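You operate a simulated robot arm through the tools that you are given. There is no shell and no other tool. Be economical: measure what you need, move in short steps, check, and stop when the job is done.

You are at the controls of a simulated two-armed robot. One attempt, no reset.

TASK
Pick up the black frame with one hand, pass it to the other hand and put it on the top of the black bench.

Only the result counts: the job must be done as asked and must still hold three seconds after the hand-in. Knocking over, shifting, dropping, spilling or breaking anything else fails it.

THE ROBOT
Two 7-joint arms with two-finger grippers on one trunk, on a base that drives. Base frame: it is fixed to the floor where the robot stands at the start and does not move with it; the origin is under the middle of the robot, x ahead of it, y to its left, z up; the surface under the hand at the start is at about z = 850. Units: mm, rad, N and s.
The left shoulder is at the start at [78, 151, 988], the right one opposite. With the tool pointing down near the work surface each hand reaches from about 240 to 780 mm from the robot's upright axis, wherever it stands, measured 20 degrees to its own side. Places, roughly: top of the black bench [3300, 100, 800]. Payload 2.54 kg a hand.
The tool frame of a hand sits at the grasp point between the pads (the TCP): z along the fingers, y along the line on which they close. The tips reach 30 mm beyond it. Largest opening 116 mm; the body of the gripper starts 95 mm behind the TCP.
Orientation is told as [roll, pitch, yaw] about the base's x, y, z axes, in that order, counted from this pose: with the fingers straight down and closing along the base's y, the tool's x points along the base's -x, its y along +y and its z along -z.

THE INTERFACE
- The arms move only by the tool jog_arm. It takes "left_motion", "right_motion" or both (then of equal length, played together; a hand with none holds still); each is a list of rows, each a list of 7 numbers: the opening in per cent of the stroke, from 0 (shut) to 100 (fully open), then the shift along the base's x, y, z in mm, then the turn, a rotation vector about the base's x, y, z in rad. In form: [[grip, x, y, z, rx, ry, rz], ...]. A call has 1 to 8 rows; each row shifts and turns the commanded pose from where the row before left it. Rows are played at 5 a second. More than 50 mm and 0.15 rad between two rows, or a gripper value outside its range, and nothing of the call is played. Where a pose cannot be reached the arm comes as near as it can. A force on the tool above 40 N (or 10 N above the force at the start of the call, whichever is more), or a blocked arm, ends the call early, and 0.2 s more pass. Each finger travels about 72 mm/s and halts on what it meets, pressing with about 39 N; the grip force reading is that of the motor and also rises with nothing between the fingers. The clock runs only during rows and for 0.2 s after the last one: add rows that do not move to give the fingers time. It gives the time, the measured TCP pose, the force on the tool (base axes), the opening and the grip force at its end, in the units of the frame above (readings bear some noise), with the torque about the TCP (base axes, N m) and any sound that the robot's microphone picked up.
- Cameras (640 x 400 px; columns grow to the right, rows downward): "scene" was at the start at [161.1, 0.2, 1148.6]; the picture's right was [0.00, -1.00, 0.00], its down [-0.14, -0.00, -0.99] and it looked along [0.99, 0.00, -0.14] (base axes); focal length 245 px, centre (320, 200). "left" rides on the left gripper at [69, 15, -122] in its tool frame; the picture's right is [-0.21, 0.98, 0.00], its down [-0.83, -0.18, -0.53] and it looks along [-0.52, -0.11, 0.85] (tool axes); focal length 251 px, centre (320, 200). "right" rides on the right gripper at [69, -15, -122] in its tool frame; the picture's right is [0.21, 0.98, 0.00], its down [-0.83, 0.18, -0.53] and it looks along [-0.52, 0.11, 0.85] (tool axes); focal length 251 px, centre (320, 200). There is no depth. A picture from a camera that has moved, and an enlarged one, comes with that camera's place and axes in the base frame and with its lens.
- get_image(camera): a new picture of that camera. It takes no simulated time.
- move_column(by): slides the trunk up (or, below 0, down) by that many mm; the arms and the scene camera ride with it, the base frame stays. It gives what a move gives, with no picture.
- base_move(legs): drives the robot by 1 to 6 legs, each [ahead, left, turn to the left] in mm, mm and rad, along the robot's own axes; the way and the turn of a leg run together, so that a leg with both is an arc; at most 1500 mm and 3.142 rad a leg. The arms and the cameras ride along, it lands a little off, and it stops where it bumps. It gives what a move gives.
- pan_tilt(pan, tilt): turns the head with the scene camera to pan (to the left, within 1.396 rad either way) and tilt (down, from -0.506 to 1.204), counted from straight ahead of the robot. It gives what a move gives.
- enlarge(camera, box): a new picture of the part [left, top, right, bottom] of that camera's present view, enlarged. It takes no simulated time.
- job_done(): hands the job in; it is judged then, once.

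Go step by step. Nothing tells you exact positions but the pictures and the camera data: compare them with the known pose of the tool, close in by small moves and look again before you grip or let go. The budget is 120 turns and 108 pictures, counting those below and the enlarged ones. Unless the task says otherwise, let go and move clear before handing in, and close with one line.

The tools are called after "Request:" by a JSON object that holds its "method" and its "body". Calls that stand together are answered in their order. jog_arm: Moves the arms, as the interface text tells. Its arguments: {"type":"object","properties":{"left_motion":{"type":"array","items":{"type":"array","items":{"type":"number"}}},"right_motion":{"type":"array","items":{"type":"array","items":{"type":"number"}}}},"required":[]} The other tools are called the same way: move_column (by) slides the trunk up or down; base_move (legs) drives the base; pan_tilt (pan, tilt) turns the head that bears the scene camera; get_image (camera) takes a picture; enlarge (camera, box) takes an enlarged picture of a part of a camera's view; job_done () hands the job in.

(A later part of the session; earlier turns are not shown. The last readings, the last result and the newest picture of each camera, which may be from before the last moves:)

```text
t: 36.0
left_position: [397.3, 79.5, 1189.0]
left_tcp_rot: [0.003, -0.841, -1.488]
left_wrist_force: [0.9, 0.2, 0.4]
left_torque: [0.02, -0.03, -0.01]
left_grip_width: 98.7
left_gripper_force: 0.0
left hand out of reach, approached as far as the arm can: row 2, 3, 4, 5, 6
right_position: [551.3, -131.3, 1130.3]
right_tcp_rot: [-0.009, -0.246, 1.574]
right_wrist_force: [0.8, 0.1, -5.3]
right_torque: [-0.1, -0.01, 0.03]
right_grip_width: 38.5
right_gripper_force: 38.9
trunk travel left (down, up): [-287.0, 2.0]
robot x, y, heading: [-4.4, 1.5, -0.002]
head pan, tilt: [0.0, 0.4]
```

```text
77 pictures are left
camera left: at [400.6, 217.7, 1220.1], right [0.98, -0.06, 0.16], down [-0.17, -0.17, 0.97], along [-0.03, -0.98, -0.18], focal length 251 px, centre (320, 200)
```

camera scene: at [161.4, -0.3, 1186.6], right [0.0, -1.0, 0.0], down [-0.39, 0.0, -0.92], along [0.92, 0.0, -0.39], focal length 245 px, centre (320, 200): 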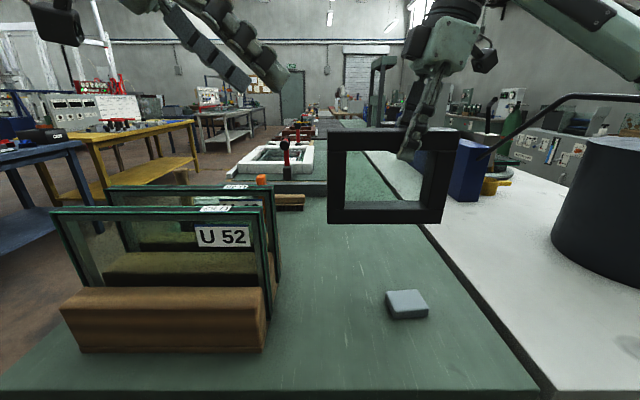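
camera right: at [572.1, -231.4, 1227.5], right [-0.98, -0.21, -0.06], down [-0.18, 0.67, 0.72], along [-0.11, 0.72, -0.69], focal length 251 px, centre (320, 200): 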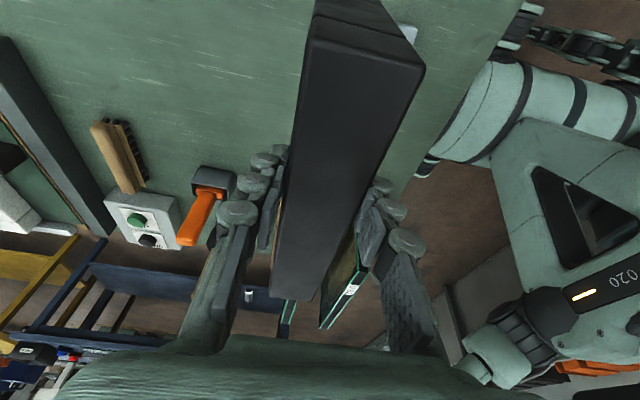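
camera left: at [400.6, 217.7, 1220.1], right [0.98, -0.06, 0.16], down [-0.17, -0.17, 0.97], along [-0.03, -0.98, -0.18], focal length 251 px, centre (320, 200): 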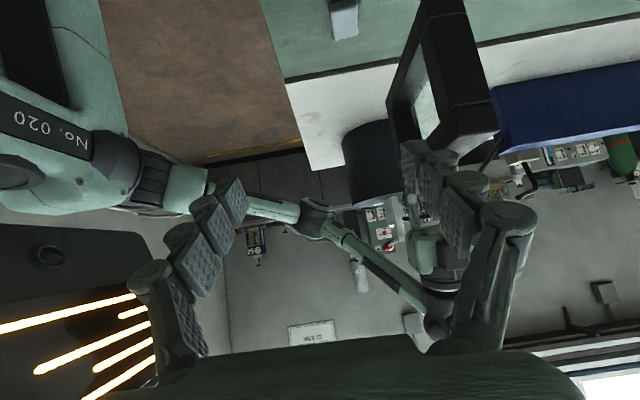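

The limit is around yaw -1.1. Rather than force it, I yaw the frame with the right hand to meet the left hand's comfortable angle.

Request:
{"method": "jog_arm", "body": {"left_motion": [[85, 15, 5, 5, 0, 0, 0.14], [85, 15, 5, 5, 0, 0, 0.14], [85, 15, 5, 5, 0, 0, 0.14], [85, 15, 5, 5, 0, 0, 0.07], [85, 0, 0, 0, 0, 0, 0]]}}

Request:
{"method": "jog_arm", "body": {"right_motion": [[0, 5, -10, 0, 0, 0, 0.1], [0, 5, -10, 0, 0, 0, 0.1], [0, 5, -5, 0, 0, 0, 0.1], [0, 5, 0, 0, 0, 0, 0.1], [0, 5, 0, 0, 0, 0, 0.1], [0, 0, 0, 0, 0, 0, 0]]}}

Request:
{"method": "get_image", "body": {"camera": "scene"}}

```text
t: 37.2
left_position: [463.0, 95.3, 1208.0]
left_tcp_rot: [-0.001, -0.835, -0.999]
left_wrist_force: [0.0, 0.1, -0.2]
left_torque: [0.0, -0.02, 0.03]
left_grip_width: 98.6
left_gripper_force: 0.1
right_position: [556.6, -136.6, 1125.3]
right_tcp_rot: [-0.003, -0.25, 1.568]
right_wrist_force: [0.4, 0.3, -4.9]
right_torque: [-0.16, -0.02, -0.03]
right_grip_width: 38.4
right_gripper_force: 39.1
trunk travel left (down, up): [-287.0, 2.0]
robot x, y, heading: [0.2, -0.3, -0.002]
head pan, tilt: [0.0, 0.4]
```

```text
t: 38.6
left_position: [463.5, 94.7, 1206.9]
left_tcp_rot: [-0.002, -0.834, -0.999]
left_wrist_force: [-0.1, -0.5, -0.4]
left_torque: [-0.03, 0.01, 0.02]
left_grip_width: 98.7
left_gripper_force: 0.1
right_position: [579.6, -160.0, 1128.4]
right_tcp_rot: [-0.003, -0.251, 2.07]
right_wrist_force: [0.4, 0.5, -5.3]
right_torque: [-0.1, -0.03, 0.02]
right_grip_width: 38.8
right_gripper_force: 38.8
trunk travel left (down, up): [-287.0, 2.0]
robot x, y, heading: [-2.9, -4.5, 0.002]
head pan, tilt: [0.0, 0.4]
```

```text
76 pictures are left
camera scene: at [161.5, -0.4, 1186.5], right [0.0, -1.0, 0.0], down [-0.39, 0.0, -0.92], along [0.92, 0.0, -0.39], focal length 245 px, centre (320, 200)
```

scene: 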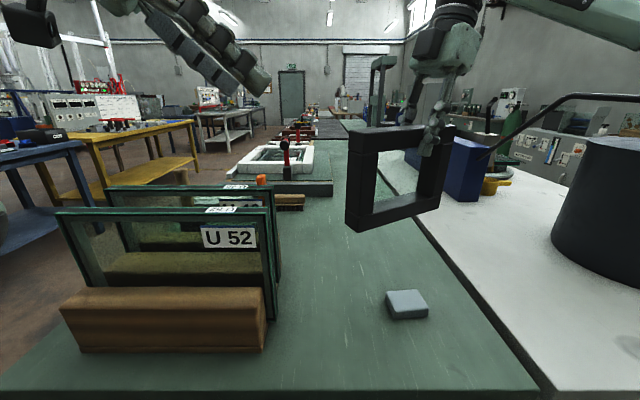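

The right arm turns easily. I bring the frame to yaw 0.62 and a bit nearer, then the left hand to a standoff above-left of the bar in the same plane.

Request:
{"method": "jog_arm", "body": {"right_motion": [[0, -20, 0, 0, 0, 0, 0.06], [0, -20, 0, 0, 0, 0, 0.06], [0, 0, 0, 0, 0, 0, 0]]}}

Request:
{"method": "jog_arm", "body": {"left_motion": [[85, 0, -30, 0, 0, 0, 0.05], [85, 0, -30, 0, 0, 0, 0], [85, 0, -30, 0, 0, 0, 0], [85, 0, -30, -5, 0, 0, 0], [85, 0, -27, -5, 0, 0, 0], [85, 0, 0, 0, 0, 0, 0]]}}

Request:
{"method": "get_image", "body": {"camera": "left"}}

Request:
{"method": "get_image", "body": {"camera": "scene"}}

```text
t: 39.5
left_position: [463.7, 96.2, 1206.2]
left_tcp_rot: [-0.003, -0.836, -1.001]
left_wrist_force: [0.1, 0.1, 0.8]
left_torque: [0.01, 0.02, 0.0]
left_grip_width: 98.4
left_gripper_force: 0.1
right_position: [541.7, -159.9, 1127.4]
right_tcp_rot: [-0.002, -0.253, 2.189]
right_wrist_force: [-0.1, 0.2, -5.8]
right_torque: [-0.1, -0.05, 0.0]
right_grip_width: 38.7
right_gripper_force: 39.4
trunk travel left (down, up): [-287.0, 2.0]
robot x, y, heading: [-1.8, 2.2, 0.002]
head pan, tilt: [0.0, 0.4]
```

```text
t: 40.9
left_position: [462.0, -53.3, 1197.7]
left_tcp_rot: [0.0, -0.836, -0.946]
left_wrist_force: [0.6, 0.0, 0.8]
left_torque: [0.03, -0.02, 0.01]
left_grip_width: 98.5
left_gripper_force: 0.1
right_position: [541.8, -159.4, 1127.9]
right_tcp_rot: [-0.002, -0.252, 2.189]
right_wrist_force: [-0.4, -0.3, -4.7]
right_torque: [-0.1, -0.09, -0.01]
right_grip_width: 38.4
right_gripper_force: 38.6
trunk travel left (down, up): [-287.0, 2.0]
robot x, y, heading: [2.7, -2.7, 0.005]
head pan, tilt: [0.0, 0.4]
```

```text
75 pictures are left
camera left: at [393.7, 66.9, 1228.8], right [0.88, 0.45, 0.16], down [-0.05, -0.23, 0.97], along [0.47, -0.86, -0.18], focal length 251 px, centre (320, 200)
```

left: 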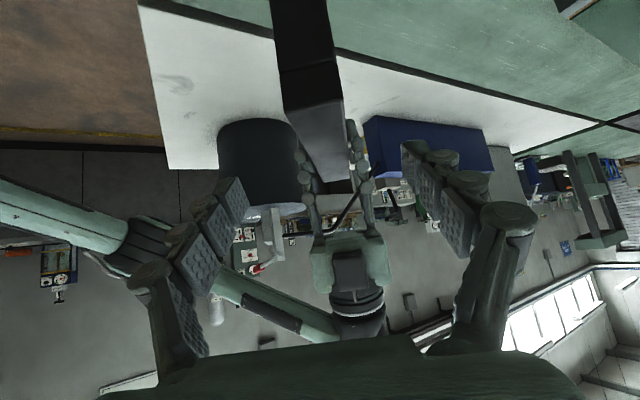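

```text
74 pictures are left
camera scene: at [161.5, -0.1, 1186.5], right [0.0, -1.0, 0.0], down [-0.39, 0.0, -0.92], along [0.92, 0.0, -0.39], focal length 245 px, centre (320, 200)
```

scene: 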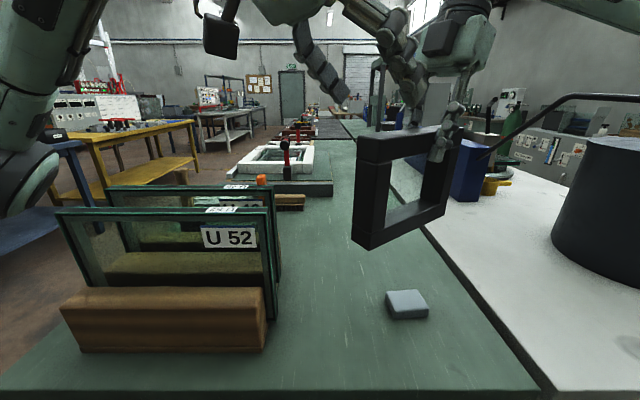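

Very well aligned: the bar lies in plane between the left fingers. I advance along the finger direction partway.

Request:
{"method": "jog_arm", "body": {"left_motion": [[85, 12, -15, -18, 0, 0, 0], [85, 12, -15, -18, 0, 0, 0], [85, 11, -14, -16, 0, 0, 0], [85, 0, 0, 0, 0, 0, 0]]}}

Request:
{"method": "get_image", "body": {"camera": "left"}}

Request:
{"method": "enlarge", "body": {"camera": "scene", "box": [300, 0, 540, 260]}}

```text
t: 41.9
left_position: [497.4, -95.7, 1146.5]
left_tcp_rot: [-0.002, -0.836, -0.952]
left_wrist_force: [-0.3, -0.2, 0.2]
left_torque: [0.0, 0.02, 0.01]
left_grip_width: 98.9
left_gripper_force: 0.1
right_position: [542.0, -158.8, 1128.1]
right_tcp_rot: [-0.003, -0.251, 2.189]
right_wrist_force: [0.3, 0.3, -5.6]
right_torque: [-0.12, -0.08, 0.0]
right_grip_width: 38.8
right_gripper_force: 38.8
trunk travel left (down, up): [-287.0, 2.0]
robot x, y, heading: [0.1, -1.1, -0.002]
head pan, tilt: [0.0, 0.4]
```

```text
73 pictures are left
camera left: at [429.6, 24.8, 1176.8], right [0.88, 0.45, 0.16], down [-0.06, -0.23, 0.97], along [0.47, -0.86, -0.18], focal length 251 px, centre (320, 200)
```

left: 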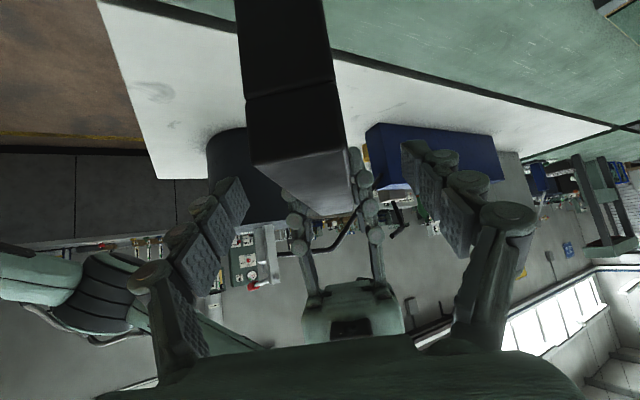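

```text
1.54 times, centred on (420, 130) of scene
camera zoom: at [161.4, -0.2, 1186.6], right [0.0, -1.0, 0.0], down [-0.39, 0.0, -0.92], along [0.92, 0.0, -0.39], focal length 377 px, centre (166, 308)
```

zoom: 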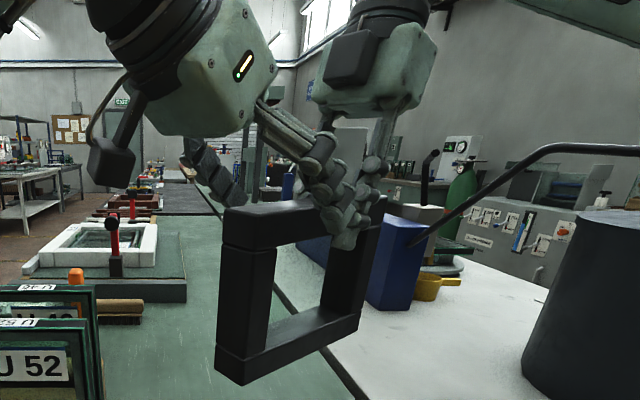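

Aligned; I finish slightly farther from the right fingers, then close the left gripper on the bar.

Request:
{"method": "jog_arm", "body": {"left_motion": [[85, 3, -4, -11, 0, 0, 0], [85, 3, -5, -11, 0, 0, 0], [85, 0, 0, 0, 0, 0, 0]]}}

Request:
{"method": "get_image", "body": {"camera": "left"}}

```text
t: 42.6
left_position: [500.9, -105.4, 1125.9]
left_tcp_rot: [0.004, -0.836, -0.954]
left_wrist_force: [0.0, 0.3, -1.3]
left_torque: [-0.02, 0.02, 0.01]
left_grip_width: 98.4
left_gripper_force: 0.1
right_position: [540.6, -161.8, 1128.2]
right_tcp_rot: [-0.006, -0.252, 2.192]
right_wrist_force: [-0.4, -0.2, -5.0]
right_torque: [-0.11, -0.07, -0.03]
right_grip_width: 38.9
right_gripper_force: 38.8
trunk travel left (down, up): [-287.0, 2.0]
robot x, y, heading: [-0.5, -1.1, -0.001]
head pan, tilt: [0.0, 0.4]
```

```text
71 pictures are left
camera left: at [433.1, 14.2, 1155.5], right [0.88, 0.45, 0.16], down [-0.06, -0.23, 0.97], along [0.47, -0.86, -0.18], focal length 251 px, centre (320, 200)
```

left: 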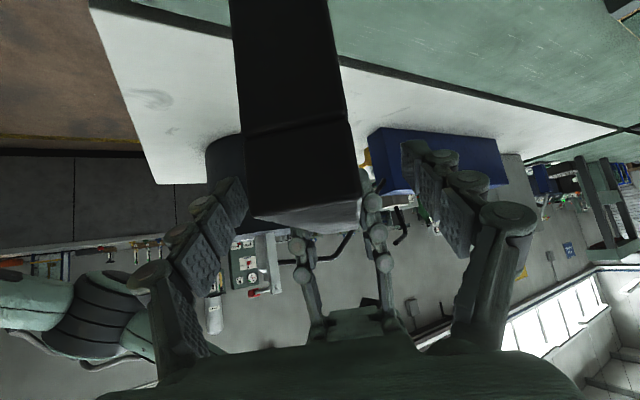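

Bar centred. Closing the left gripper.

Request:
{"method": "jog_arm", "body": {"left_motion": [[45, 0, 0, 0, 0, 0, 0], [40, 0, 0, 0, 0, 0, 0], [20, 0, 0, 0, 0, 0, 0], [0, 0, 0, 0, 0, 0, 0], [0, 0, 0, 0, 0, 0, 0]]}}

Request:
{"method": "get_image", "body": {"camera": "left"}}

Request:
{"method": "get_image", "body": {"camera": "right"}}

```text
t: 43.9
left_position: [501.1, -105.6, 1124.6]
left_tcp_rot: [0.002, -0.836, -0.953]
left_wrist_force: [-0.8, -0.6, 0.5]
left_torque: [-0.16, -0.02, -0.06]
left_grip_width: 38.9
left_gripper_force: 38.9
right_position: [540.2, -160.5, 1129.1]
right_tcp_rot: [-0.006, -0.251, 2.19]
right_wrist_force: [1.6, 0.3, -5.9]
right_torque: [0.0, -0.12, 0.02]
right_grip_width: 38.6
right_gripper_force: 38.6
trunk travel left (down, up): [-287.0, 2.0]
robot x, y, heading: [-0.9, 0.8, -0.0]
head pan, tilt: [0.0, 0.4]
```

```text
70 pictures are left
camera left: at [433.0, 14.4, 1155.3], right [0.88, 0.45, 0.16], down [-0.06, -0.23, 0.97], along [0.47, -0.86, -0.18], focal length 251 px, centre (320, 200)
```

left: 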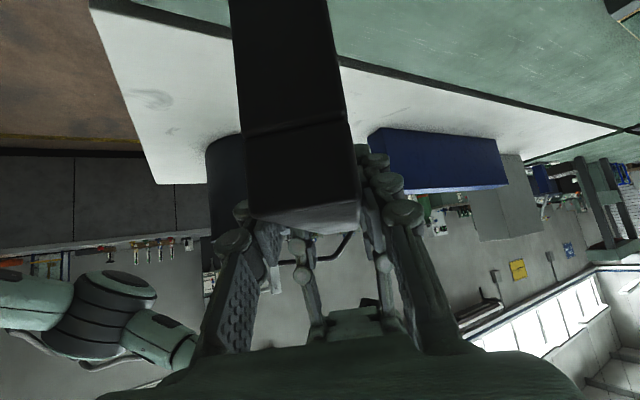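

```text
69 pictures are left
camera right: at [609.1, -230.1, 1230.0], right [-0.68, -0.73, -0.06], down [-0.54, 0.44, 0.72], along [-0.5, 0.52, -0.69], focal length 251 px, centre (320, 200)
```

right: 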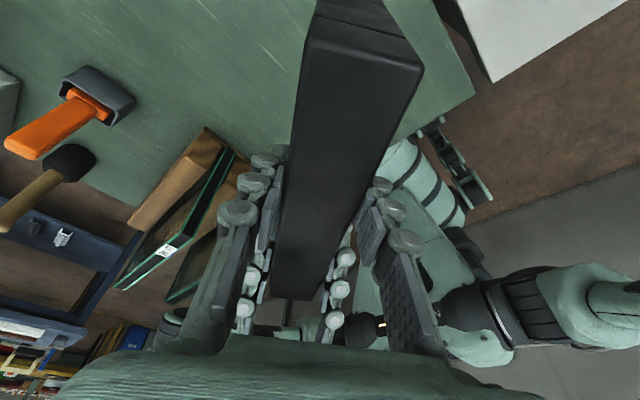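

Both hands hold the bar at 38.9 mm. Releasing the right hand and watching the load transfer.

Request:
{"method": "jog_arm", "body": {"right_motion": [[40, 0, 0, 0, 0, 0, 0], [50, 0, 0, 0, 0, 0, 0], [60, 0, 0, 0, 0, 0, 0], [70, 0, 0, 0, 0, 0, 0], [70, 0, 0, 0, 0, 0, 0]]}}

Request:
{"method": "get_image", "body": {"camera": "left"}}

Request:
{"method": "enlarge", "body": {"camera": "scene", "box": [300, 0, 540, 260]}}

```text
t: 45.0
left_position: [501.6, -106.6, 1124.9]
left_tcp_rot: [0.003, -0.835, -0.953]
left_wrist_force: [0.6, -0.4, -0.6]
left_torque: [0.18, 0.15, -0.02]
left_grip_width: 39.0
left_gripper_force: 39.5
right_position: [540.3, -161.7, 1129.0]
right_tcp_rot: [-0.007, -0.25, 2.19]
right_wrist_force: [0.7, 1.2, -0.1]
right_torque: [0.02, -0.01, 0.0]
right_grip_width: 81.3
right_gripper_force: 0.2
trunk travel left (down, up): [-287.0, 2.0]
robot x, y, heading: [3.0, -2.2, 0.0]
head pan, tilt: [0.0, 0.4]
```

```text
68 pictures are left
camera left: at [433.1, 14.6, 1154.9], right [0.88, 0.45, 0.16], down [-0.06, -0.23, 0.97], along [0.47, -0.86, -0.18], focal length 251 px, centre (320, 200)
```

left: 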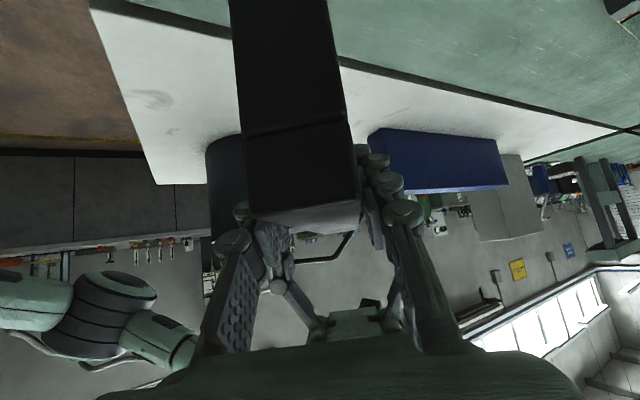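

```text
1.54 times, centred on (420, 130) of scene
camera zoom: at [160.0, -1.4, 1186.8], right [0.0, -1.0, 0.0], down [-0.39, 0.0, -0.92], along [0.92, 0.0, -0.39], focal length 377 px, centre (166, 308)
```

zoom: 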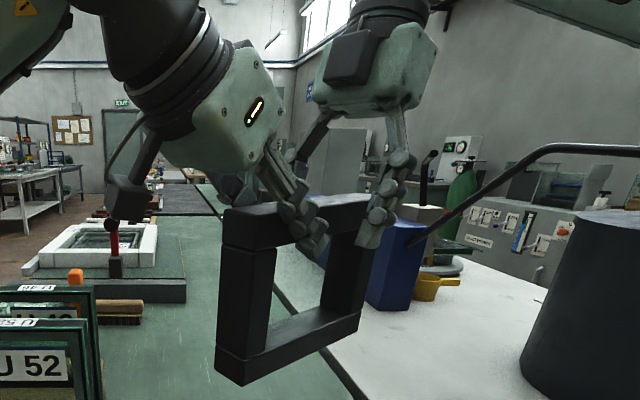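

The left hand holds. I retreat the right hand up along its fingers, clear of the bar and left hand.

Request:
{"method": "jog_arm", "body": {"right_motion": [[70, 4, -5, 24, 0, 0, 0], [70, 5, -7, 34, 0, 0, 0], [70, 7, -10, 35, 0, 0, 0], [70, 5, -30, 15, 0, 0, -0.1], [70, 0, -40, 0, 0, 0, -0.1], [70, 0, -20, 0, 0, 0, -0.1], [70, 0, 0, 0, 0, 0, 0]]}}

Request:
{"method": "get_image", "body": {"camera": "scene"}}

```text
t: 46.6
left_position: [501.6, -104.0, 1123.8]
left_tcp_rot: [-0.002, -0.836, -0.952]
left_wrist_force: [0.2, 0.7, 0.5]
left_torque: [0.17, 0.11, -0.03]
left_grip_width: 39.2
left_gripper_force: 39.2
right_position: [559.7, -261.0, 1233.7]
right_tcp_rot: [-0.003, -0.25, 1.889]
right_wrist_force: [0.0, -0.8, 0.7]
right_torque: [0.01, -0.01, -0.02]
right_grip_width: 81.1
right_gripper_force: 0.1
right hand out of reach, approached as far as the arm can: row 4, 5
trunk travel left (down, up): [-287.0, 2.0]
robot x, y, heading: [1.3, 0.5, 0.0]
head pan, tilt: [0.0, 0.4]
```

```text
66 pictures are left
camera scene: at [160.9, -0.5, 1186.6], right [0.0, -1.0, 0.0], down [-0.39, 0.0, -0.92], along [0.92, 0.0, -0.39], focal length 245 px, centre (320, 200)
```

scene: 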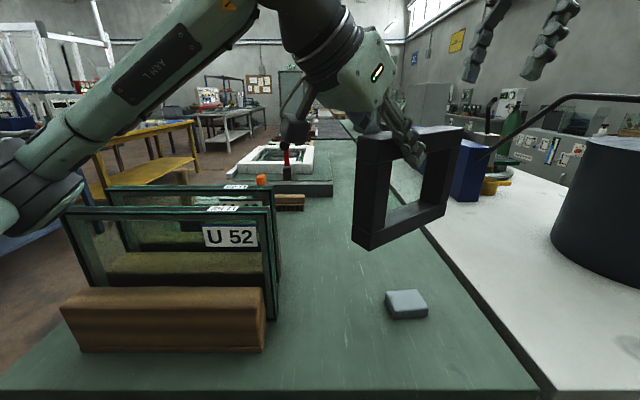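

The handover is complete. Now I survey the way to the black bench.

Request:
{"method": "pan_tilt", "body": {"pan": 1.0, "tilt": 0.45}}

Request:
{"method": "get_image", "body": {"camera": "scene"}}

Request:
{"method": "pan_tilt", "body": {"pan": -0.9, "tilt": 0.45}}

Request:
{"method": "get_image", "body": {"camera": "scene"}}

```text
t: 47.9
left_position: [502.5, -104.2, 1125.2]
left_tcp_rot: [0.0, -0.835, -0.95]
left_wrist_force: [0.1, -0.3, 0.4]
left_torque: [0.16, 0.13, 0.0]
left_grip_width: 39.2
left_gripper_force: 38.9
right_position: [558.5, -261.8, 1231.3]
right_tcp_rot: [-0.004, -0.251, 1.888]
right_wrist_force: [-0.2, -0.6, 0.0]
right_torque: [-0.01, 0.01, 0.01]
right_grip_width: 81.3
right_gripper_force: 0.1
trunk travel left (down, up): [-287.0, 2.0]
robot x, y, heading: [2.1, -0.8, -0.001]
head pan, tilt: [1.0, 0.45]
```

```text
65 pictures are left
camera scene: at [118.4, 76.9, 1181.9], right [0.84, -0.54, 0.0], down [-0.24, -0.37, -0.9], along [0.49, 0.76, -0.44], focal length 245 px, centre (320, 200)
```

scene: 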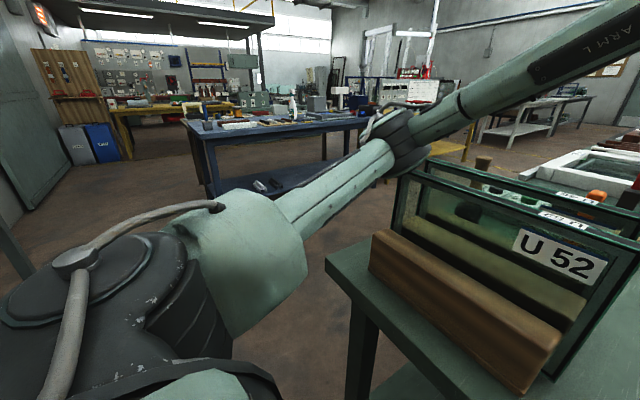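

```text
t: 49.8
left_position: [503.1, -105.1, 1124.2]
left_tcp_rot: [0.001, -0.836, -0.95]
left_wrist_force: [-0.6, 0.6, -0.1]
left_torque: [0.2, 0.14, 0.05]
left_grip_width: 39.1
left_gripper_force: 38.8
right_position: [560.3, -260.6, 1232.9]
right_tcp_rot: [-0.002, -0.248, 1.889]
right_wrist_force: [0.2, 0.6, -0.9]
right_torque: [0.01, -0.04, 0.0]
right_grip_width: 81.0
right_gripper_force: 0.0
trunk travel left (down, up): [-287.0, 2.0]
robot x, y, heading: [-1.2, -0.1, 0.002]
head pan, tilt: [-0.901, 0.45]
```

```text
64 pictures are left
camera scene: at [125.9, -72.3, 1181.9], right [-0.78, -0.62, 0.0], down [-0.27, 0.34, -0.9], along [0.56, -0.71, -0.44], focal length 245 px, centre (320, 200)
```

scene: 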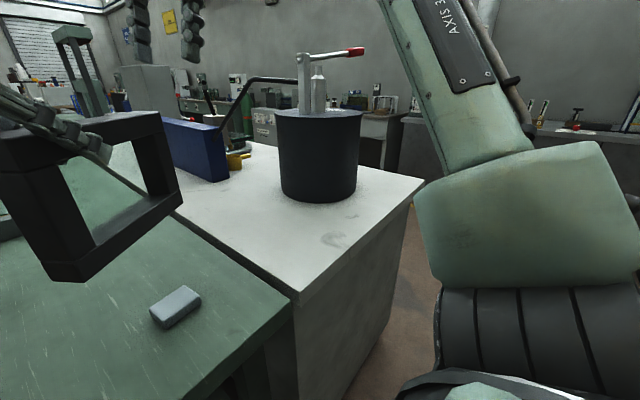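

The left aisle is free floor beside the green table (left edge y about 413). I retract the right hand and check the left/back side before backing out.

Request:
{"method": "jog_arm", "body": {"right_motion": [[70, -40, 0, 0, 0, 0, -0.12], [70, -40, 0, 0, 0, 0, -0.12], [70, -40, 0, 0, 0, 0, -0.12], [70, -30, 0, -20, 0, 0, -0.12], [70, 0, 0, -20, 0, 0, -0.12], [70, 0, 0, 0, 0, 0, 0]]}}

Request:
{"method": "pan_tilt", "body": {"pan": 1.39, "tilt": 0.3}}

Request:
{"method": "get_image", "body": {"camera": "scene"}}

```text
t: 51.2
left_position: [500.9, -104.2, 1124.5]
left_tcp_rot: [-0.003, -0.835, -0.951]
left_wrist_force: [0.1, 0.3, -0.3]
left_torque: [0.19, 0.11, 0.01]
left_grip_width: 39.0
left_gripper_force: 38.9
right_position: [411.4, -263.3, 1192.3]
right_tcp_rot: [-0.003, -0.251, 1.288]
right_wrist_force: [0.7, 0.4, 0.0]
right_torque: [0.01, -0.02, 0.01]
right_grip_width: 81.1
right_gripper_force: 0.0
trunk travel left (down, up): [-287.0, 2.0]
robot x, y, heading: [-4.6, 2.1, 0.001]
head pan, tilt: [-0.901, 0.45]
```

```text
t: 53.3
left_position: [501.4, -102.3, 1123.2]
left_tcp_rot: [-0.002, -0.836, -0.95]
left_wrist_force: [-0.4, 0.1, 0.4]
left_torque: [0.21, 0.13, 0.01]
left_grip_width: 38.9
left_gripper_force: 38.6
right_position: [410.1, -263.3, 1193.1]
right_tcp_rot: [-0.004, -0.252, 1.288]
right_wrist_force: [-0.4, -0.1, -1.0]
right_torque: [0.0, 0.01, -0.02]
right_grip_width: 81.4
right_gripper_force: 0.1
trunk travel left (down, up): [-287.0, 2.0]
robot x, y, heading: [0.5, -0.8, 0.0]
head pan, tilt: [1.389, 0.3]
```

```text
63 pictures are left
camera scene: at [85.4, 91.6, 1195.9], right [0.98, -0.18, 0.0], down [-0.05, -0.29, -0.96], along [0.17, 0.94, -0.3], focal length 245 px, centre (320, 200)
```

scene: 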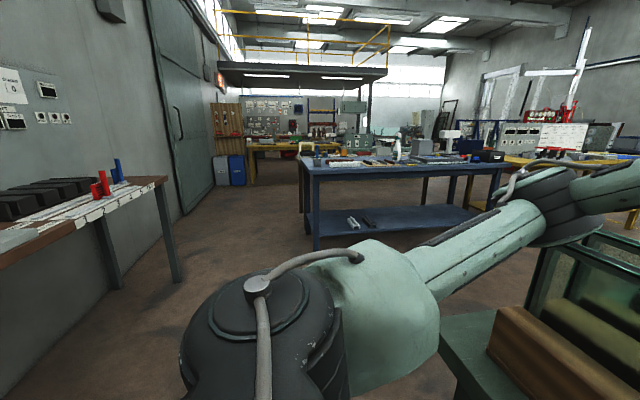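

A bench stands behind at about x -620, so I keep the back-out short: retract the held frame, move the right hand aside, then back 160.

Request:
{"method": "jog_arm", "body": {"left_motion": [[0, 0, 0, 0, 0, 0, 0], [0, 0, 0, 0, 0, 0, 0], [0, -20, 0, 8, 0, 0, 0], [0, -20, 0, 8, 0, 0, 0], [0, -20, 0, 8, 0, 0, 0], [0, -20, 0, 8, 0, 0, 0], [0, -20, 0, 8, 0, 0, 0], [0, 0, 0, 0, 0, 0, 0]], "right_motion": [[70, 0, -40, 0, 0, 0, 0], [70, 0, -40, 0, 0, 0, 0], [70, 0, -20, 0, 0, 0, 0], [70, 0, 0, 0, 0, 0, 0], [70, 0, 0, 0, 0, 0, 0], [70, 0, 0, 0, 0, 0, 0], [70, 0, 0, 0, 0, 0, 0], [70, 0, 0, 0, 0, 0, 0]]}}

Request:
{"method": "pan_tilt", "body": {"pan": 0, "tilt": 0.5}}

Request:
{"method": "get_image", "body": {"camera": "scene"}}

```text
t: 55.1
left_position: [403.2, -104.7, 1165.1]
left_tcp_rot: [-0.001, -0.836, -0.949]
left_wrist_force: [0.2, -0.9, -4.7]
left_torque: [0.14, 0.16, -0.01]
left_grip_width: 39.4
left_gripper_force: 39.5
right_position: [409.6, -361.2, 1192.2]
right_tcp_rot: [-0.002, -0.25, 1.289]
right_wrist_force: [0.6, -0.5, -0.1]
right_torque: [-0.01, 0.01, -0.02]
right_grip_width: 81.2
right_gripper_force: 0.1
trunk travel left (down, up): [-287.0, 2.0]
robot x, y, heading: [-2.0, 2.4, 0.003]
head pan, tilt: [1.389, 0.3]
```

```text
t: 56.6
left_position: [403.3, -104.5, 1163.7]
left_tcp_rot: [-0.002, -0.836, -0.95]
left_wrist_force: [0.0, 0.5, -5.7]
left_torque: [0.17, 0.14, 0.02]
left_grip_width: 39.0
left_gripper_force: 39.0
right_position: [409.4, -363.1, 1192.2]
right_tcp_rot: [-0.004, -0.252, 1.288]
right_wrist_force: [0.1, 0.2, 0.3]
right_torque: [-0.01, 0.03, 0.02]
right_grip_width: 81.5
right_gripper_force: 0.0
trunk travel left (down, up): [-287.0, 2.0]
robot x, y, heading: [-1.0, 1.9, 0.002]
head pan, tilt: [0.0, 0.499]
```

```text
62 pictures are left
camera scene: at [159.8, -0.2, 1177.4], right [0.0, -1.0, 0.0], down [-0.48, 0.0, -0.88], along [0.88, 0.0, -0.48], focal length 245 px, centre (320, 200)
```

scene: 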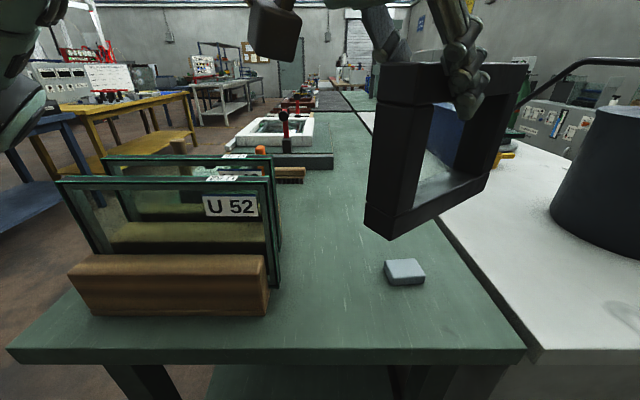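

Weight reads properly (about 5 N). Backing out 170 and then sliding left about 1000 into the aisle.

Request:
{"method": "base_move", "body": {"legs": [[-170, 0, 0], [0, 1000, 0]]}}

Request:
{"method": "get_image", "body": {"camera": "scene"}}

```text
t: 67.9
left_position: [230.2, 927.3, 1164.8]
left_tcp_rot: [-0.003, -0.835, -0.933]
left_wrist_force: [-0.1, 0.7, -5.3]
left_torque: [0.18, 0.12, -0.02]
left_grip_width: 39.4
left_gripper_force: 39.0
right_position: [239.5, 669.6, 1192.6]
right_tcp_rot: [-0.003, -0.253, 1.308]
right_wrist_force: [0.3, 0.2, -0.5]
right_torque: [0.02, -0.01, 0.01]
right_grip_width: 81.0
right_gripper_force: 0.0
trunk travel left (down, up): [-287.0, 2.0]
robot x, y, heading: [-178.5, 1024.9, 0.017]
head pan, tilt: [0.0, 0.499]
```

```text
61 pictures are left
camera scene: at [-16.4, 1027.0, 1177.4], right [0.02, -1.0, 0.0], down [-0.48, -0.01, -0.88], along [0.88, 0.02, -0.48], focal length 245 px, centre (320, 200)
```

scene: 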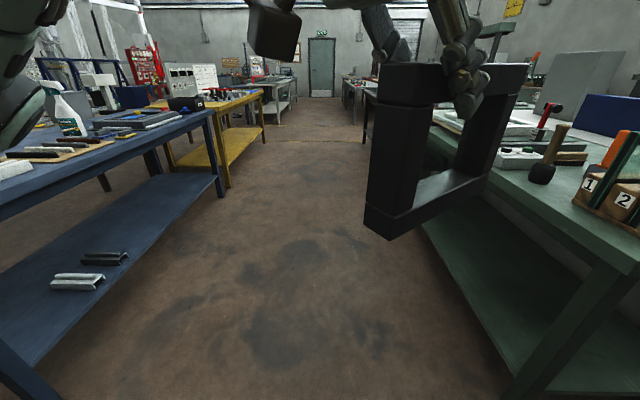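

The aisle is clear: blue table starts at y about 2080, green table edge at 413. I drive ahead in stages.

Request:
{"method": "base_move", "body": {"legs": [[1400, 80, -0.017]]}}

Request:
{"method": "get_image", "body": {"camera": "scene"}}

```text
t: 75.0
left_position: [1657.6, 1024.2, 1164.1]
left_tcp_rot: [-0.001, -0.836, -0.938]
left_wrist_force: [0.4, 0.9, -4.8]
left_torque: [0.2, 0.12, -0.02]
left_grip_width: 39.1
left_gripper_force: 38.9
right_position: [1667.7, 767.5, 1191.9]
right_tcp_rot: [-0.002, -0.251, 1.301]
right_wrist_force: [0.7, -0.4, 0.7]
right_torque: [0.02, 0.03, 0.01]
right_grip_width: 81.4
right_gripper_force: 0.1
trunk travel left (down, up): [-287.0, 2.0]
robot x, y, heading: [1256.0, 1123.7, 0.011]
head pan, tilt: [0.0, 0.499]
```

```text
60 pictures are left
camera scene: at [1413.0, 1125.5, 1177.4], right [0.01, -1.0, 0.0], down [-0.48, -0.01, -0.88], along [0.88, 0.01, -0.48], focal length 245 px, centre (320, 200)
```

scene: 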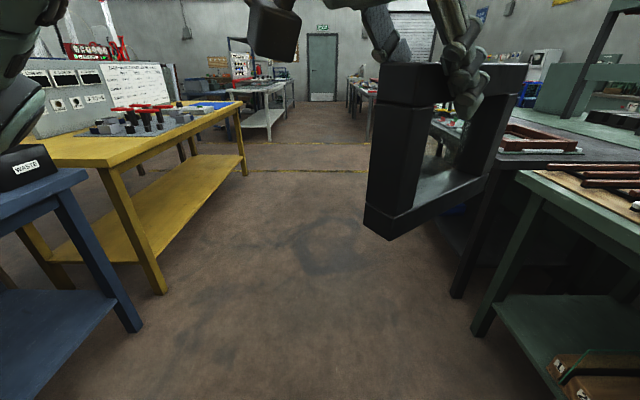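

The black bench begins around x 2400 on the right. I drive on 1100 and look at its top.

Request:
{"method": "base_move", "body": {"legs": [[1300, 0, -0.01]]}}

Request:
{"method": "pan_tilt", "body": {"pan": -0.75, "tilt": 0.5}}

Request:
{"method": "get_image", "body": {"camera": "scene"}}

```text
t: 81.5
left_position: [2941.8, 1032.6, 1163.9]
left_tcp_rot: [-0.002, -0.833, -0.945]
left_wrist_force: [0.3, -0.3, -5.5]
left_torque: [0.18, 0.14, 0.01]
left_grip_width: 39.1
left_gripper_force: 38.7
right_position: [2949.7, 775.3, 1192.1]
right_tcp_rot: [-0.004, -0.251, 1.293]
right_wrist_force: [0.6, 0.7, 0.0]
right_torque: [-0.01, -0.01, -0.01]
right_grip_width: 81.3
right_gripper_force: 0.2
trunk travel left (down, up): [-287.0, 2.0]
robot x, y, heading: [2538.8, 1137.1, 0.004]
head pan, tilt: [0.0, 0.499]
```

```text
t: 82.5
left_position: [2940.7, 1033.7, 1164.3]
left_tcp_rot: [-0.002, -0.834, -0.947]
left_wrist_force: [0.0, -0.6, -4.6]
left_torque: [0.17, 0.14, 0.0]
left_grip_width: 39.0
left_gripper_force: 39.2
right_position: [2949.2, 776.1, 1192.8]
right_tcp_rot: [-0.005, -0.253, 1.294]
right_wrist_force: [-0.4, -1.0, 0.7]
right_torque: [0.0, -0.01, 0.02]
right_grip_width: 81.3
right_gripper_force: 0.1
trunk travel left (down, up): [-287.0, 2.0]
robot x, y, heading: [2538.4, 1137.0, 0.002]
head pan, tilt: [-0.75, 0.499]
```

```text
59 pictures are left
camera scene: at [2673.3, 1073.6, 1177.4], right [-0.68, -0.74, 0.0], down [-0.35, 0.32, -0.88], along [0.65, -0.59, -0.48], focal length 245 px, centre (320, 200)
```

scene: 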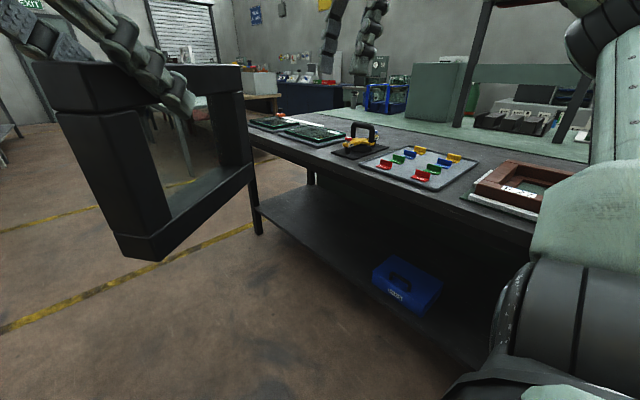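

The black bench carries boards, a tool, a tray and a red frame along its front; the free strip lies behind them and maybe between. I go to x about 3250 and turn to face it for a proper look.

Request:
{"method": "base_move", "body": {"legs": [[700, 0, 0], [0, 0, -1.57]]}}

Request:
{"method": "pan_tilt", "body": {"pan": 0, "tilt": 0.45}}

Request:
{"method": "get_image", "body": {"camera": "scene"}}

```text
t: 90.2
left_position: [3162.2, 727.8, 1164.3]
left_tcp_rot: [-0.001, -0.834, -2.463]
left_wrist_force: [-0.1, 0.7, -5.6]
left_torque: [0.11, -0.18, 0.01]
left_grip_width: 39.2
left_gripper_force: 39.3
right_position: [2904.8, 706.1, 1192.0]
right_tcp_rot: [-0.003, -0.25, -0.224]
right_wrist_force: [-0.5, 0.0, 0.3]
right_torque: [0.0, -0.05, 0.01]
right_grip_width: 81.2
right_gripper_force: 0.1
trunk travel left (down, up): [-287.0, 2.0]
robot x, y, heading: [3244.2, 1136.2, -1.515]
head pan, tilt: [-0.75, 0.499]
```

```text
t: 91.3
left_position: [3161.9, 728.4, 1165.3]
left_tcp_rot: [-0.002, -0.835, -2.464]
left_wrist_force: [0.6, -0.6, -5.6]
left_torque: [0.18, -0.16, 0.03]
left_grip_width: 39.5
left_gripper_force: 38.7
right_position: [2905.1, 707.3, 1192.5]
right_tcp_rot: [-0.003, -0.253, -0.224]
right_wrist_force: [0.6, -0.6, -0.4]
right_torque: [0.01, -0.03, 0.02]
right_grip_width: 81.1
right_gripper_force: 0.1
trunk travel left (down, up): [-287.0, 2.0]
robot x, y, heading: [3242.8, 1135.4, -1.512]
head pan, tilt: [0.0, 0.45]
```

```text
58 pictures are left
camera scene: at [3252.4, 976.8, 1181.9], right [-1.0, -0.06, 0.0], down [-0.02, 0.43, -0.9], along [0.05, -0.9, -0.44], focal length 245 px, centre (320, 200)
```

scene: 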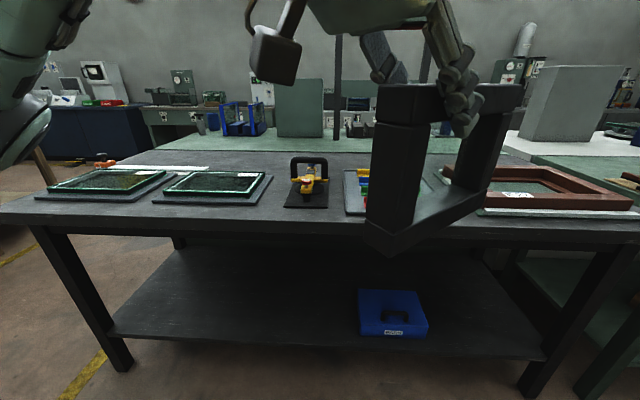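

Bench top is at z about 800 with its front edge near y 350; items leave a free strip about 110 mm deep in front of the two boards. The frame should go there parallel to the edge; I turn the robot to heading about -2.19 so the frame lines up, first sliding left.

Request:
{"method": "base_move", "body": {"legs": [[0, 700, 0], [0, 0, -0.677]]}}

Request:
{"method": "pan_tilt", "body": {"pan": 0.2, "tilt": 0.6}}

Request:
{"method": "get_image", "body": {"camera": "scene"}}

```text
t: 100.3
left_position: [3622.1, 907.8, 1163.9]
left_tcp_rot: [0.0, -0.834, -3.131]
left_wrist_force: [-0.6, 0.0, -6.2]
left_torque: [-0.02, -0.24, -0.01]
left_grip_width: 39.2
left_gripper_force: 39.0
right_position: [3407.3, 1051.7, 1192.5]
right_tcp_rot: [-0.004, -0.251, -0.891]
right_wrist_force: [-0.5, 0.4, -0.1]
right_torque: [0.02, 0.01, 0.03]
right_grip_width: 81.2
right_gripper_force: 0.0
trunk travel left (down, up): [-287.0, 2.0]
robot x, y, heading: [3939.0, 1180.6, -2.185]
head pan, tilt: [0.0, 0.45]
```

```text
t: 101.0
left_position: [3621.8, 908.3, 1164.0]
left_tcp_rot: [-0.001, -0.833, -3.132]
left_wrist_force: [-0.6, -0.3, -5.7]
left_torque: [-0.02, -0.24, 0.01]
left_grip_width: 39.2
left_gripper_force: 39.2
right_position: [3408.5, 1050.5, 1192.1]
right_tcp_rot: [-0.004, -0.249, -0.892]
right_wrist_force: [0.4, 0.0, 0.0]
right_torque: [0.02, 0.02, 0.0]
right_grip_width: 81.2
right_gripper_force: 0.1
trunk travel left (down, up): [-287.0, 2.0]
robot x, y, heading: [3939.7, 1176.8, -2.181]
head pan, tilt: [0.201, 0.6]
```

```text
57 pictures are left
camera scene: at [3865.0, 1041.7, 1168.4], right [-0.92, 0.4, 0.0], down [0.22, 0.52, -0.83], along [-0.33, -0.76, -0.56], focal length 245 px, centre (320, 200)
```

scene: 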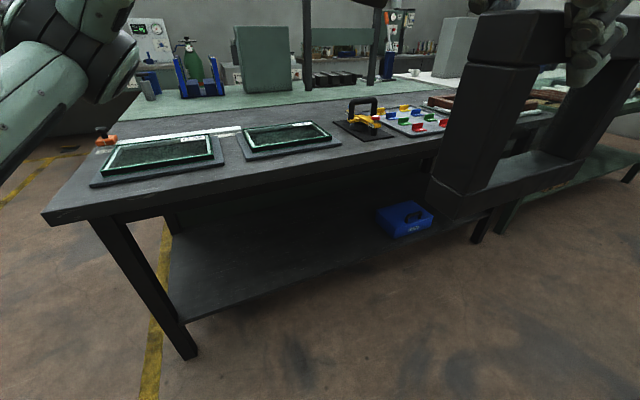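

I refine the edge and board-front positions with a zoom.

Request:
{"method": "enlarge", "body": {"camera": "scene", "box": [200, 100, 400, 225]}}

```text
3.20 times, centred on (300, 162) of scene
camera zoom: at [3865.0, 1041.7, 1168.4], right [-0.92, 0.4, 0.0], down [0.22, 0.52, -0.83], along [-0.33, -0.76, -0.56], focal length 785 px, centre (384, 320)
```

zoom: 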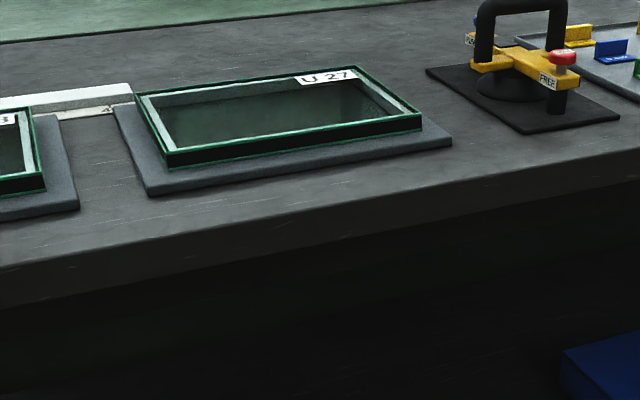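

The free strip runs from y 215 to 320; I'll centre the frame at about (3600, 266). First I test the arm extension here in free air.

Request:
{"method": "jog_arm", "body": {"left_motion": [[0, 0, -35, 0, 0, 0, 0], [0, 0, -35, 0, 0, 0, 0], [0, 0, -35, -10, 0, 0, 0], [0, 0, -35, -10, 0, 0, 0], [0, 0, -35, -10, 0, 0, 0], [0, 0, -30, -10, 0, 0, 0], [0, 0, 0, 0, 0, 0, 0]]}}

Request:
{"method": "get_image", "body": {"camera": "scene"}}

```text
t: 102.6
left_position: [3619.6, 703.5, 1125.8]
left_tcp_rot: [-0.002, -0.834, -3.131]
left_wrist_force: [0.5, -0.3, -5.0]
left_torque: [0.01, -0.28, 0.01]
left_grip_width: 39.2
left_gripper_force: 39.2
right_position: [3407.5, 1050.9, 1193.7]
right_tcp_rot: [-0.004, -0.253, -0.891]
right_wrist_force: [-0.4, 0.2, 0.2]
right_torque: [0.02, -0.04, 0.01]
right_grip_width: 81.1
right_gripper_force: 0.1
trunk travel left (down, up): [-287.0, 2.0]
robot x, y, heading: [3940.2, 1178.9, -2.178]
head pan, tilt: [0.201, 0.6]
```

```text
55 pictures are left
camera scene: at [3865.0, 1041.7, 1168.3], right [-0.92, 0.4, 0.0], down [0.22, 0.52, -0.82], along [-0.33, -0.76, -0.57], focal length 245 px, centre (320, 200)
```

scene: 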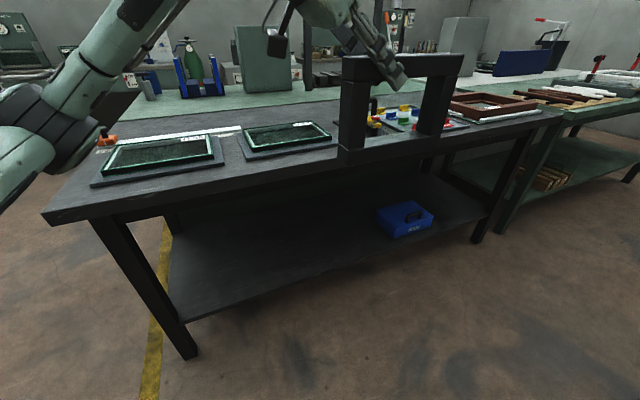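

The extension works. I lower the trunk 100 and drive most of the way in, staying above the bench.

Request:
{"method": "move_column", "body": {"by": -100}}

Request:
{"method": "base_move", "body": {"legs": [[270, 208, 0]]}}

Request:
{"method": "get_image", "body": {"camera": "scene"}}

```text
t: 104.0
left_position: [3621.0, 703.5, 1024.6]
left_tcp_rot: [-0.001, -0.836, -3.131]
left_wrist_force: [0.2, 0.4, -5.8]
left_torque: [0.01, -0.22, -0.02]
left_grip_width: 39.3
left_gripper_force: 38.7
right_position: [3408.0, 1050.6, 1092.2]
right_tcp_rot: [-0.004, -0.252, -0.891]
right_wrist_force: [-0.2, -0.2, 0.2]
right_torque: [0.01, 0.0, 0.0]
right_grip_width: 81.2
right_gripper_force: 0.0
trunk travel left (down, up): [-187.0, 102.0]
robot x, y, heading: [3938.5, 1178.9, -2.179]
head pan, tilt: [0.201, 0.6]
```

```text
t: 106.6
left_position: [3635.4, 360.7, 1024.2]
left_tcp_rot: [-0.001, -0.833, -3.131]
left_wrist_force: [-0.1, 0.2, -6.0]
left_torque: [0.03, -0.22, 0.01]
left_grip_width: 39.1
left_gripper_force: 39.2
right_position: [3424.0, 708.7, 1092.9]
right_tcp_rot: [-0.002, -0.25, -0.895]
right_wrist_force: [0.1, 0.6, 0.0]
right_torque: [0.03, 0.01, -0.03]
right_grip_width: 81.0
right_gripper_force: 0.0
trunk travel left (down, up): [-187.0, 102.0]
robot x, y, heading: [3954.3, 834.5, -2.179]
head pan, tilt: [0.201, 0.6]
```

```text
54 pictures are left
camera scene: at [3881.7, 698.4, 1068.3], right [-0.92, 0.4, 0.0], down [0.23, 0.52, -0.82], along [-0.33, -0.76, -0.57], focal length 245 px, centre (320, 200)
```

scene: 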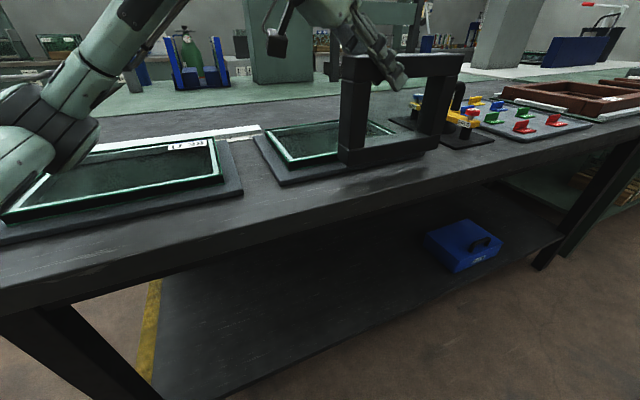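

Comparing the two views, the bench top may be higher than 800. I zoom to triangulate before going further.

Request:
{"method": "enlarge", "body": {"camera": "scene", "box": [220, 100, 420, 225]}}

Request:
{"method": "get_image", "body": {"camera": "left"}}

```text
3.20 times, centred on (320, 162) of scene
camera zoom: at [3881.7, 698.4, 1068.3], right [-0.92, 0.4, 0.0], down [0.23, 0.52, -0.82], along [-0.33, -0.76, -0.57], focal length 785 px, centre (320, 320)
```

zoom: 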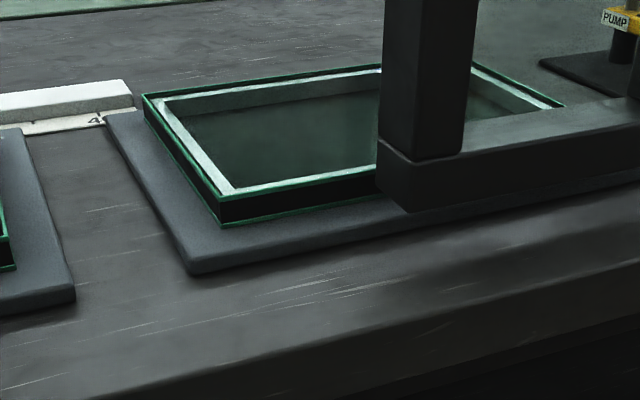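

```text
52 pictures are left
camera left: at [3772.2, 345.8, 1055.4], right [-0.14, -0.98, 0.16], down [-0.16, 0.18, 0.97], along [-0.98, 0.11, -0.18], focal length 251 px, centre (320, 200)
```

left: 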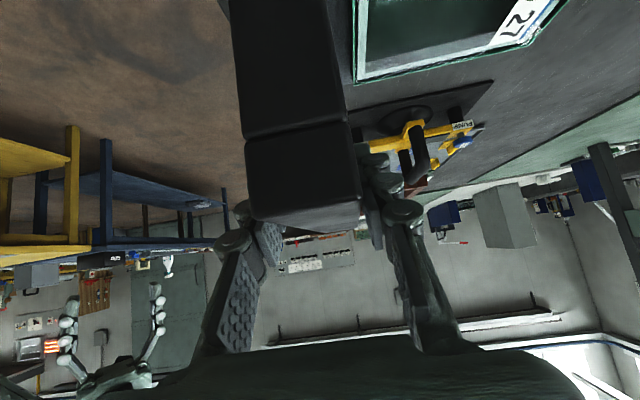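

Triangulation gives the bench top at z about 845, front edge y 416, board front y 329; the frame's bottom is level at about 885. I centre it at y 373 and come down in part.

Request:
{"method": "jog_arm", "body": {"left_motion": [[0, 0, 6, 0, 0, 0, 0], [0, 0, 6, 0, 0, 0, 0], [0, 0, 0, -10, 0, 0, 0], [0, 0, 0, -10, 0, 0, 0], [0, 0, 0, 0, 0, 0, 0]]}}

Request:
{"method": "enlarge", "body": {"camera": "scene", "box": [270, 80, 490, 220]}}

```text
t: 107.8
left_position: [3634.6, 371.5, 1005.2]
left_tcp_rot: [-0.002, -0.835, -3.133]
left_wrist_force: [-1.1, -0.8, -4.9]
left_torque: [0.0, -0.23, 0.01]
left_grip_width: 39.2
left_gripper_force: 39.2
right_position: [3423.8, 709.2, 1091.9]
right_tcp_rot: [-0.003, -0.25, -0.894]
right_wrist_force: [0.1, -0.3, 0.3]
right_torque: [-0.01, -0.01, 0.02]
right_grip_width: 80.9
right_gripper_force: 0.0
trunk travel left (down, up): [-187.0, 102.0]
robot x, y, heading: [3954.9, 835.7, -2.179]
head pan, tilt: [0.201, 0.6]
```

```text
2.86 times, centred on (380, 150) of scene
camera zoom: at [3881.7, 698.6, 1068.3], right [-0.92, 0.4, 0.0], down [0.23, 0.52, -0.82], along [-0.33, -0.76, -0.57], focal length 700 px, centre (149, 343)
```

zoom: 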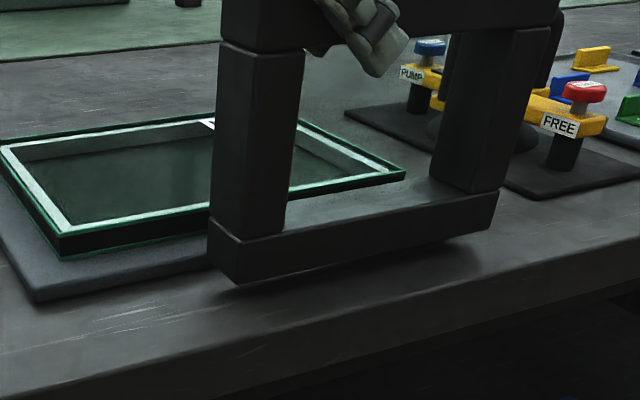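

The frame is over the strip with its shadow close beneath. I descend gently, relying on the force stop.

Request:
{"method": "jog_arm", "body": {"left_motion": [[0, 0, 0, -4, 0, 0, 0], [0, 0, 0, -4, 0, 0, 0], [0, 0, 0, -3, 0, 0, 0], [0, 0, 0, -3, 0, 0, 0], [0, 0, 0, 0, 0, 0, 0]]}}

Request:
{"method": "enlarge", "body": {"camera": "scene", "box": [270, 80, 490, 220]}}

```text
t: 109.0
left_position: [3636.5, 373.4, 992.5]
left_tcp_rot: [0.001, -0.839, -3.132]
left_wrist_force: [1.4, -0.9, 3.5]
left_torque: [0.03, 0.87, 0.08]
left_grip_width: 39.2
left_gripper_force: 38.8
right_position: [3425.2, 708.2, 1092.1]
right_tcp_rot: [-0.005, -0.251, -0.894]
right_wrist_force: [-0.5, 0.0, -0.4]
right_torque: [0.01, -0.04, 0.02]
right_grip_width: 81.4
right_gripper_force: 0.1
trunk travel left (down, up): [-187.0, 102.0]
robot x, y, heading: [3957.6, 839.3, -2.185]
head pan, tilt: [0.201, 0.6]
```

```text
2.86 times, centred on (380, 150) of scene
camera zoom: at [3882.3, 699.0, 1068.5], right [-0.92, 0.4, 0.0], down [0.23, 0.52, -0.83], along [-0.33, -0.76, -0.56], focal length 700 px, centre (149, 343)
```

zoom: 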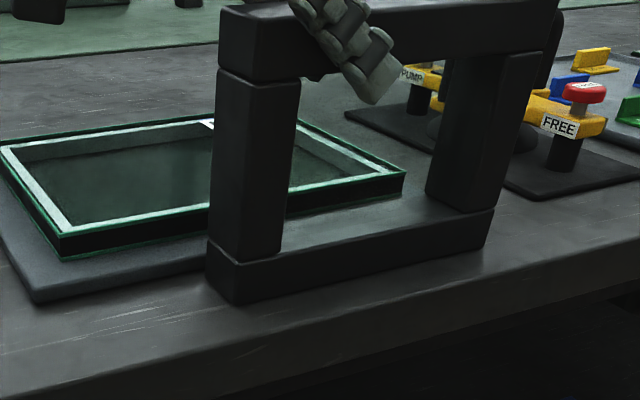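

The right end touches first (frame tilted about 0.027 rad). I level it and lower the last few millimetres.

Request:
{"method": "jog_arm", "body": {"left_motion": [[0, 0, 0, 1, 0, 0.014, 0], [0, 0, 0, 0, 0, 0.013, 0], [0, 0, 0, -2, 0, 0, 0], [0, 0, 0, -1, 0, 0, 0], [0, 0, 0, 0, 0, 0, 0]]}}

Request:
{"method": "enlarge", "body": {"camera": "scene", "box": [270, 80, 490, 220]}}

```text
t: 110.2
left_position: [3637.4, 373.2, 991.4]
left_tcp_rot: [0.004, -0.865, -3.135]
left_wrist_force: [5.5, -2.1, 13.2]
left_torque: [0.03, -0.27, 0.01]
left_grip_width: 39.2
left_gripper_force: 39.4
right_position: [3425.5, 709.0, 1093.0]
right_tcp_rot: [-0.004, -0.251, -0.894]
right_wrist_force: [-0.1, -0.8, -0.6]
right_torque: [0.04, 0.0, -0.02]
right_grip_width: 81.3
right_gripper_force: 0.0
trunk travel left (down, up): [-187.0, 102.0]
robot x, y, heading: [3954.1, 830.0, -2.183]
head pan, tilt: [0.201, 0.6]
```

```text
2.86 times, centred on (380, 150) of scene
camera zoom: at [3883.0, 699.4, 1068.7], right [-0.92, 0.4, 0.0], down [0.22, 0.52, -0.83], along [-0.33, -0.76, -0.56], focal length 700 px, centre (149, 343)
```

zoom: 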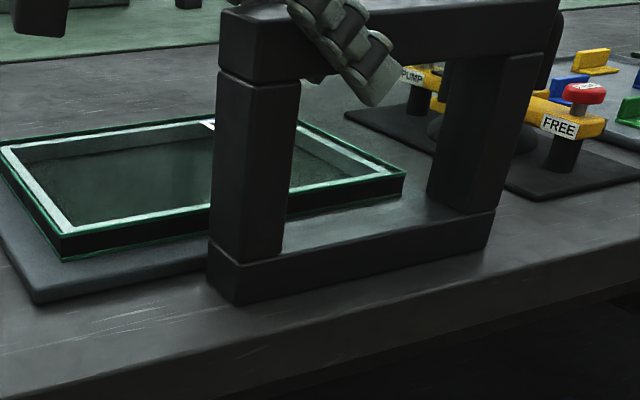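

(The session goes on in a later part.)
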